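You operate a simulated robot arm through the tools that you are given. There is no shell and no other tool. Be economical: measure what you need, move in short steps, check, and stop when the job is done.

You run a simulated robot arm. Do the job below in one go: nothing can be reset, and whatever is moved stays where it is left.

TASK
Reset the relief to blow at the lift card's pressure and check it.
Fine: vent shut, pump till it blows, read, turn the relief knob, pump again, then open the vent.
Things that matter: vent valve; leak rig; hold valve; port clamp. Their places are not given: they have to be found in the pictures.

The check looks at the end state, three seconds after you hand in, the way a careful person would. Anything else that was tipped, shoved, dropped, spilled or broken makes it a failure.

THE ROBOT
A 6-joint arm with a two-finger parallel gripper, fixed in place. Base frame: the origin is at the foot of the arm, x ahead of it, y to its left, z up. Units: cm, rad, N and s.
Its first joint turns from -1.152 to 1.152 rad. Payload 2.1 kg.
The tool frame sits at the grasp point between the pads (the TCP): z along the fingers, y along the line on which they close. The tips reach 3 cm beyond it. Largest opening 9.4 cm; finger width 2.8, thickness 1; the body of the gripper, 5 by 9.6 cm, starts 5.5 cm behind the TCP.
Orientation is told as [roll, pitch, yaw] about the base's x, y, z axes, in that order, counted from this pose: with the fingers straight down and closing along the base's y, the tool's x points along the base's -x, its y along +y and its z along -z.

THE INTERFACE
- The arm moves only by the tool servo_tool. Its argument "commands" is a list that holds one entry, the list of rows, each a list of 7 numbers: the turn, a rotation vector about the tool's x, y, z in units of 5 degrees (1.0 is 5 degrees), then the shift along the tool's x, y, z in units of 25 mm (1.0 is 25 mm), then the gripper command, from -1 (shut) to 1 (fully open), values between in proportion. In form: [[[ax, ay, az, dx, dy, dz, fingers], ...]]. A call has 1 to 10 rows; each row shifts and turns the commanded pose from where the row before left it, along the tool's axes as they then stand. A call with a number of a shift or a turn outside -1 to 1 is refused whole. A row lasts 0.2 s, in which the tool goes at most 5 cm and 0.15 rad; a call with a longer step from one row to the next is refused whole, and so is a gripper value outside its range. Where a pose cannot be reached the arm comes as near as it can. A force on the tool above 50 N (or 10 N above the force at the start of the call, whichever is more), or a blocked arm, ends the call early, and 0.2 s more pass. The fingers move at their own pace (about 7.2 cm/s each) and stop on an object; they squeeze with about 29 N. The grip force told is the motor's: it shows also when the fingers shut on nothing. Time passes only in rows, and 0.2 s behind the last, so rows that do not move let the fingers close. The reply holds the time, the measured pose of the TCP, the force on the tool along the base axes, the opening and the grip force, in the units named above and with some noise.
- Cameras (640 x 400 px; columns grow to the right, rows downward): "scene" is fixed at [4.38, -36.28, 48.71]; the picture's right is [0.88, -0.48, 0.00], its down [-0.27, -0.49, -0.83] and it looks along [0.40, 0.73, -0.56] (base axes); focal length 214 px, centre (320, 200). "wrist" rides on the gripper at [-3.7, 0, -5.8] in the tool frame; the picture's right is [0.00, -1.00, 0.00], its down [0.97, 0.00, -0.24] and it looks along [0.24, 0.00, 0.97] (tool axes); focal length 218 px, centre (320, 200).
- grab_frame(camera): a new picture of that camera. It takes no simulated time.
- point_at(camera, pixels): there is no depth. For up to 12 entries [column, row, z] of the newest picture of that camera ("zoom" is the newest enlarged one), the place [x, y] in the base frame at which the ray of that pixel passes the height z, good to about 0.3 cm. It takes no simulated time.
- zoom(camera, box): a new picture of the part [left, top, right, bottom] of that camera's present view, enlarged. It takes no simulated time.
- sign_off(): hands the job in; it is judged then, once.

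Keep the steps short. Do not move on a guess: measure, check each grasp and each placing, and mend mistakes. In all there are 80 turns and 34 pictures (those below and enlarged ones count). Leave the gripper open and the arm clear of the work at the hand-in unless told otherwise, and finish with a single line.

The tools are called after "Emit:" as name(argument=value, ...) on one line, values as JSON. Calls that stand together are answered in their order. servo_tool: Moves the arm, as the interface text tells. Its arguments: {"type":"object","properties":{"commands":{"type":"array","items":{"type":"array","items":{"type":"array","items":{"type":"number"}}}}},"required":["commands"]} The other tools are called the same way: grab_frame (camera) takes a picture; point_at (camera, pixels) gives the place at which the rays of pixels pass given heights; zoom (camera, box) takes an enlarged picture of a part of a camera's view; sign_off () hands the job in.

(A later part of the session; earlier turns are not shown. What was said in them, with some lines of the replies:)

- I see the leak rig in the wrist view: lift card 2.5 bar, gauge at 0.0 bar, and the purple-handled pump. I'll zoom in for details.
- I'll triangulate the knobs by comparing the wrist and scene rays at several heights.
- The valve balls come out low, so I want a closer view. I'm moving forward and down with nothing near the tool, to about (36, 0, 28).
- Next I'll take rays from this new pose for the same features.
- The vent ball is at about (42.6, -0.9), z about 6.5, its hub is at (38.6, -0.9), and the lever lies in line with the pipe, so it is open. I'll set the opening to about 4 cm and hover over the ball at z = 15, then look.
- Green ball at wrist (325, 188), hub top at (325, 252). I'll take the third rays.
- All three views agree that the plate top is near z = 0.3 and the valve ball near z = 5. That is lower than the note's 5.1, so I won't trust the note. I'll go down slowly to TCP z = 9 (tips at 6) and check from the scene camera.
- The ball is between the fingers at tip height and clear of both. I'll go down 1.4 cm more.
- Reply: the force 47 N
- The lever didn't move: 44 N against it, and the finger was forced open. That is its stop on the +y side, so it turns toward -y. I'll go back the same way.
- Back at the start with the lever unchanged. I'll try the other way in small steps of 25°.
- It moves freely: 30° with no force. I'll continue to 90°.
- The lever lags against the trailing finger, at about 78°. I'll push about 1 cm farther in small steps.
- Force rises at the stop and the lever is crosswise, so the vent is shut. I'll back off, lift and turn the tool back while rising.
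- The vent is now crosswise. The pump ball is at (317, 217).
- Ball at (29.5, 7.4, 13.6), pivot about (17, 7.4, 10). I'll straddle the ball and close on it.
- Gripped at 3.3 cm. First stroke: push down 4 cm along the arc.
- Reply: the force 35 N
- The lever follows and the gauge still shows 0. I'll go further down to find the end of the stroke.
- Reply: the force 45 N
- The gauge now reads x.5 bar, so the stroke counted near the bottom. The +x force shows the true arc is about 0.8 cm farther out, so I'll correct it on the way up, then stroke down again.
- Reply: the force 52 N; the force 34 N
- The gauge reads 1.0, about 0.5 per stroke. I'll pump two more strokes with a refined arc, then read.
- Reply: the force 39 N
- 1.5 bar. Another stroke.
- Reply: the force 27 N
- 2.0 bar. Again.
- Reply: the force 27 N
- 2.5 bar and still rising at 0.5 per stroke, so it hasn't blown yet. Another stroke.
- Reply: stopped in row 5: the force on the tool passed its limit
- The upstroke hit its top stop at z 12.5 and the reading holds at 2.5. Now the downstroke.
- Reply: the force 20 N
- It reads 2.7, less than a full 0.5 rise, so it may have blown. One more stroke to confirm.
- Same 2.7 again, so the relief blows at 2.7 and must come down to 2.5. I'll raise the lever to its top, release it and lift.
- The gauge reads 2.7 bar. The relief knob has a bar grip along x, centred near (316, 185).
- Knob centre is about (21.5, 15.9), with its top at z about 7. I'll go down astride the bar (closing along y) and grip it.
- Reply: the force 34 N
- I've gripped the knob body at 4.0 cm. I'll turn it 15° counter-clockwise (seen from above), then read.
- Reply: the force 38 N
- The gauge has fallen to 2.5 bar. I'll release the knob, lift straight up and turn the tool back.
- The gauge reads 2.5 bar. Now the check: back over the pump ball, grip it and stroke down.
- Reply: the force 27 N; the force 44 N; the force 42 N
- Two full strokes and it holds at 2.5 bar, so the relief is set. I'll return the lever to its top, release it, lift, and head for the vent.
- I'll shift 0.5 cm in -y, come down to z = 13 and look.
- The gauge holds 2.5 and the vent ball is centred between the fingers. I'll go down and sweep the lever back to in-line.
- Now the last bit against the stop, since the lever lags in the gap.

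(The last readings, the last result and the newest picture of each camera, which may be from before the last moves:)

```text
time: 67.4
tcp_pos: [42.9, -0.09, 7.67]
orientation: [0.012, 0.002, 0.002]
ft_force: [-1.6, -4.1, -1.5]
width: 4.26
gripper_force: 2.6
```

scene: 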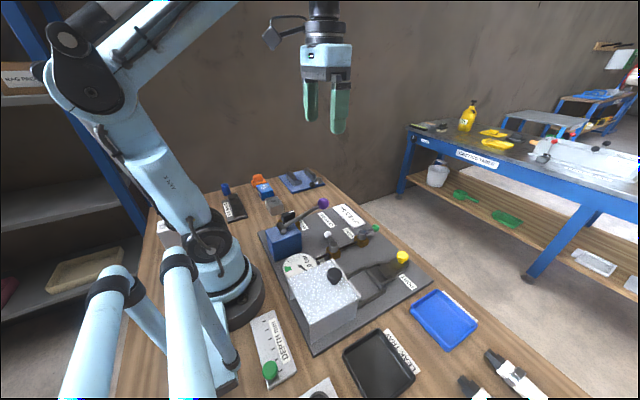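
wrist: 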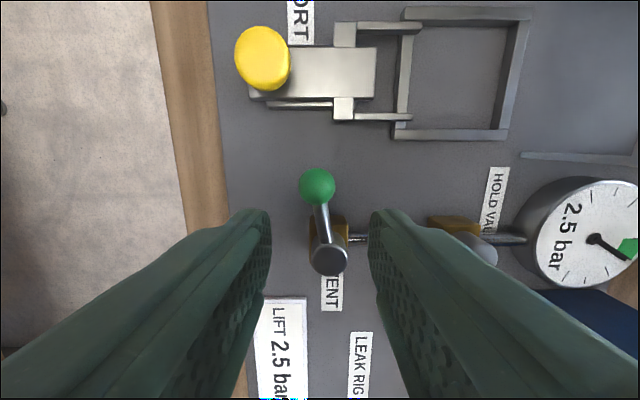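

Contact with the stop. I'll center the fingers on the ball, lift clear and check.

Emit:
servo_tool(commands=[[[0, 0, 0, 0, -0.3, 0, -0.05], [0, 0, 0, 0, 0, -0.8, -0.05], [0, 0, 0, 0, 0, -0.9, -0.05], [0, 0, 0, 0, 0, -0.9, 1], [0, 0, 0, 0.4, 0, -0.9, 1], [0, 0, 0, 0.4, 0, -0.9, 1], [0, 0, 0, 0.4, 0, -0.9, 1], [0, 0, 0, 0.4, 0, -0.9, 1]]])

Emit:
grab_frame(camera="wrist")

```text
time: 69.2
tcp_pos: [39.04, -0.86, 23.18]
orientation: [0.012, 0.001, 0.003]
ft_force: [-0.4, -0.2, -0.3]
width: 9.38
gripper_force: 0.1
```

```text
3 pictures are left
```

wrist: 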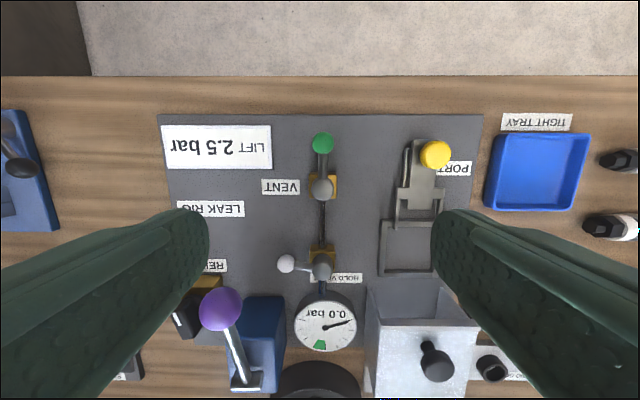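

The vent is in line and open, the gauge is at 0.0 bar, and the hold valve and clamp are untouched. The gripper is open and clear, so I'm handing in.

Emit:
sign_off()

```text
The job is handed in.
```

The relief blew at 2.7 bar; I reset it to the card's 2.5 bar, checked it with two more pump strokes, and left the vent open with the gauge at 0.0.
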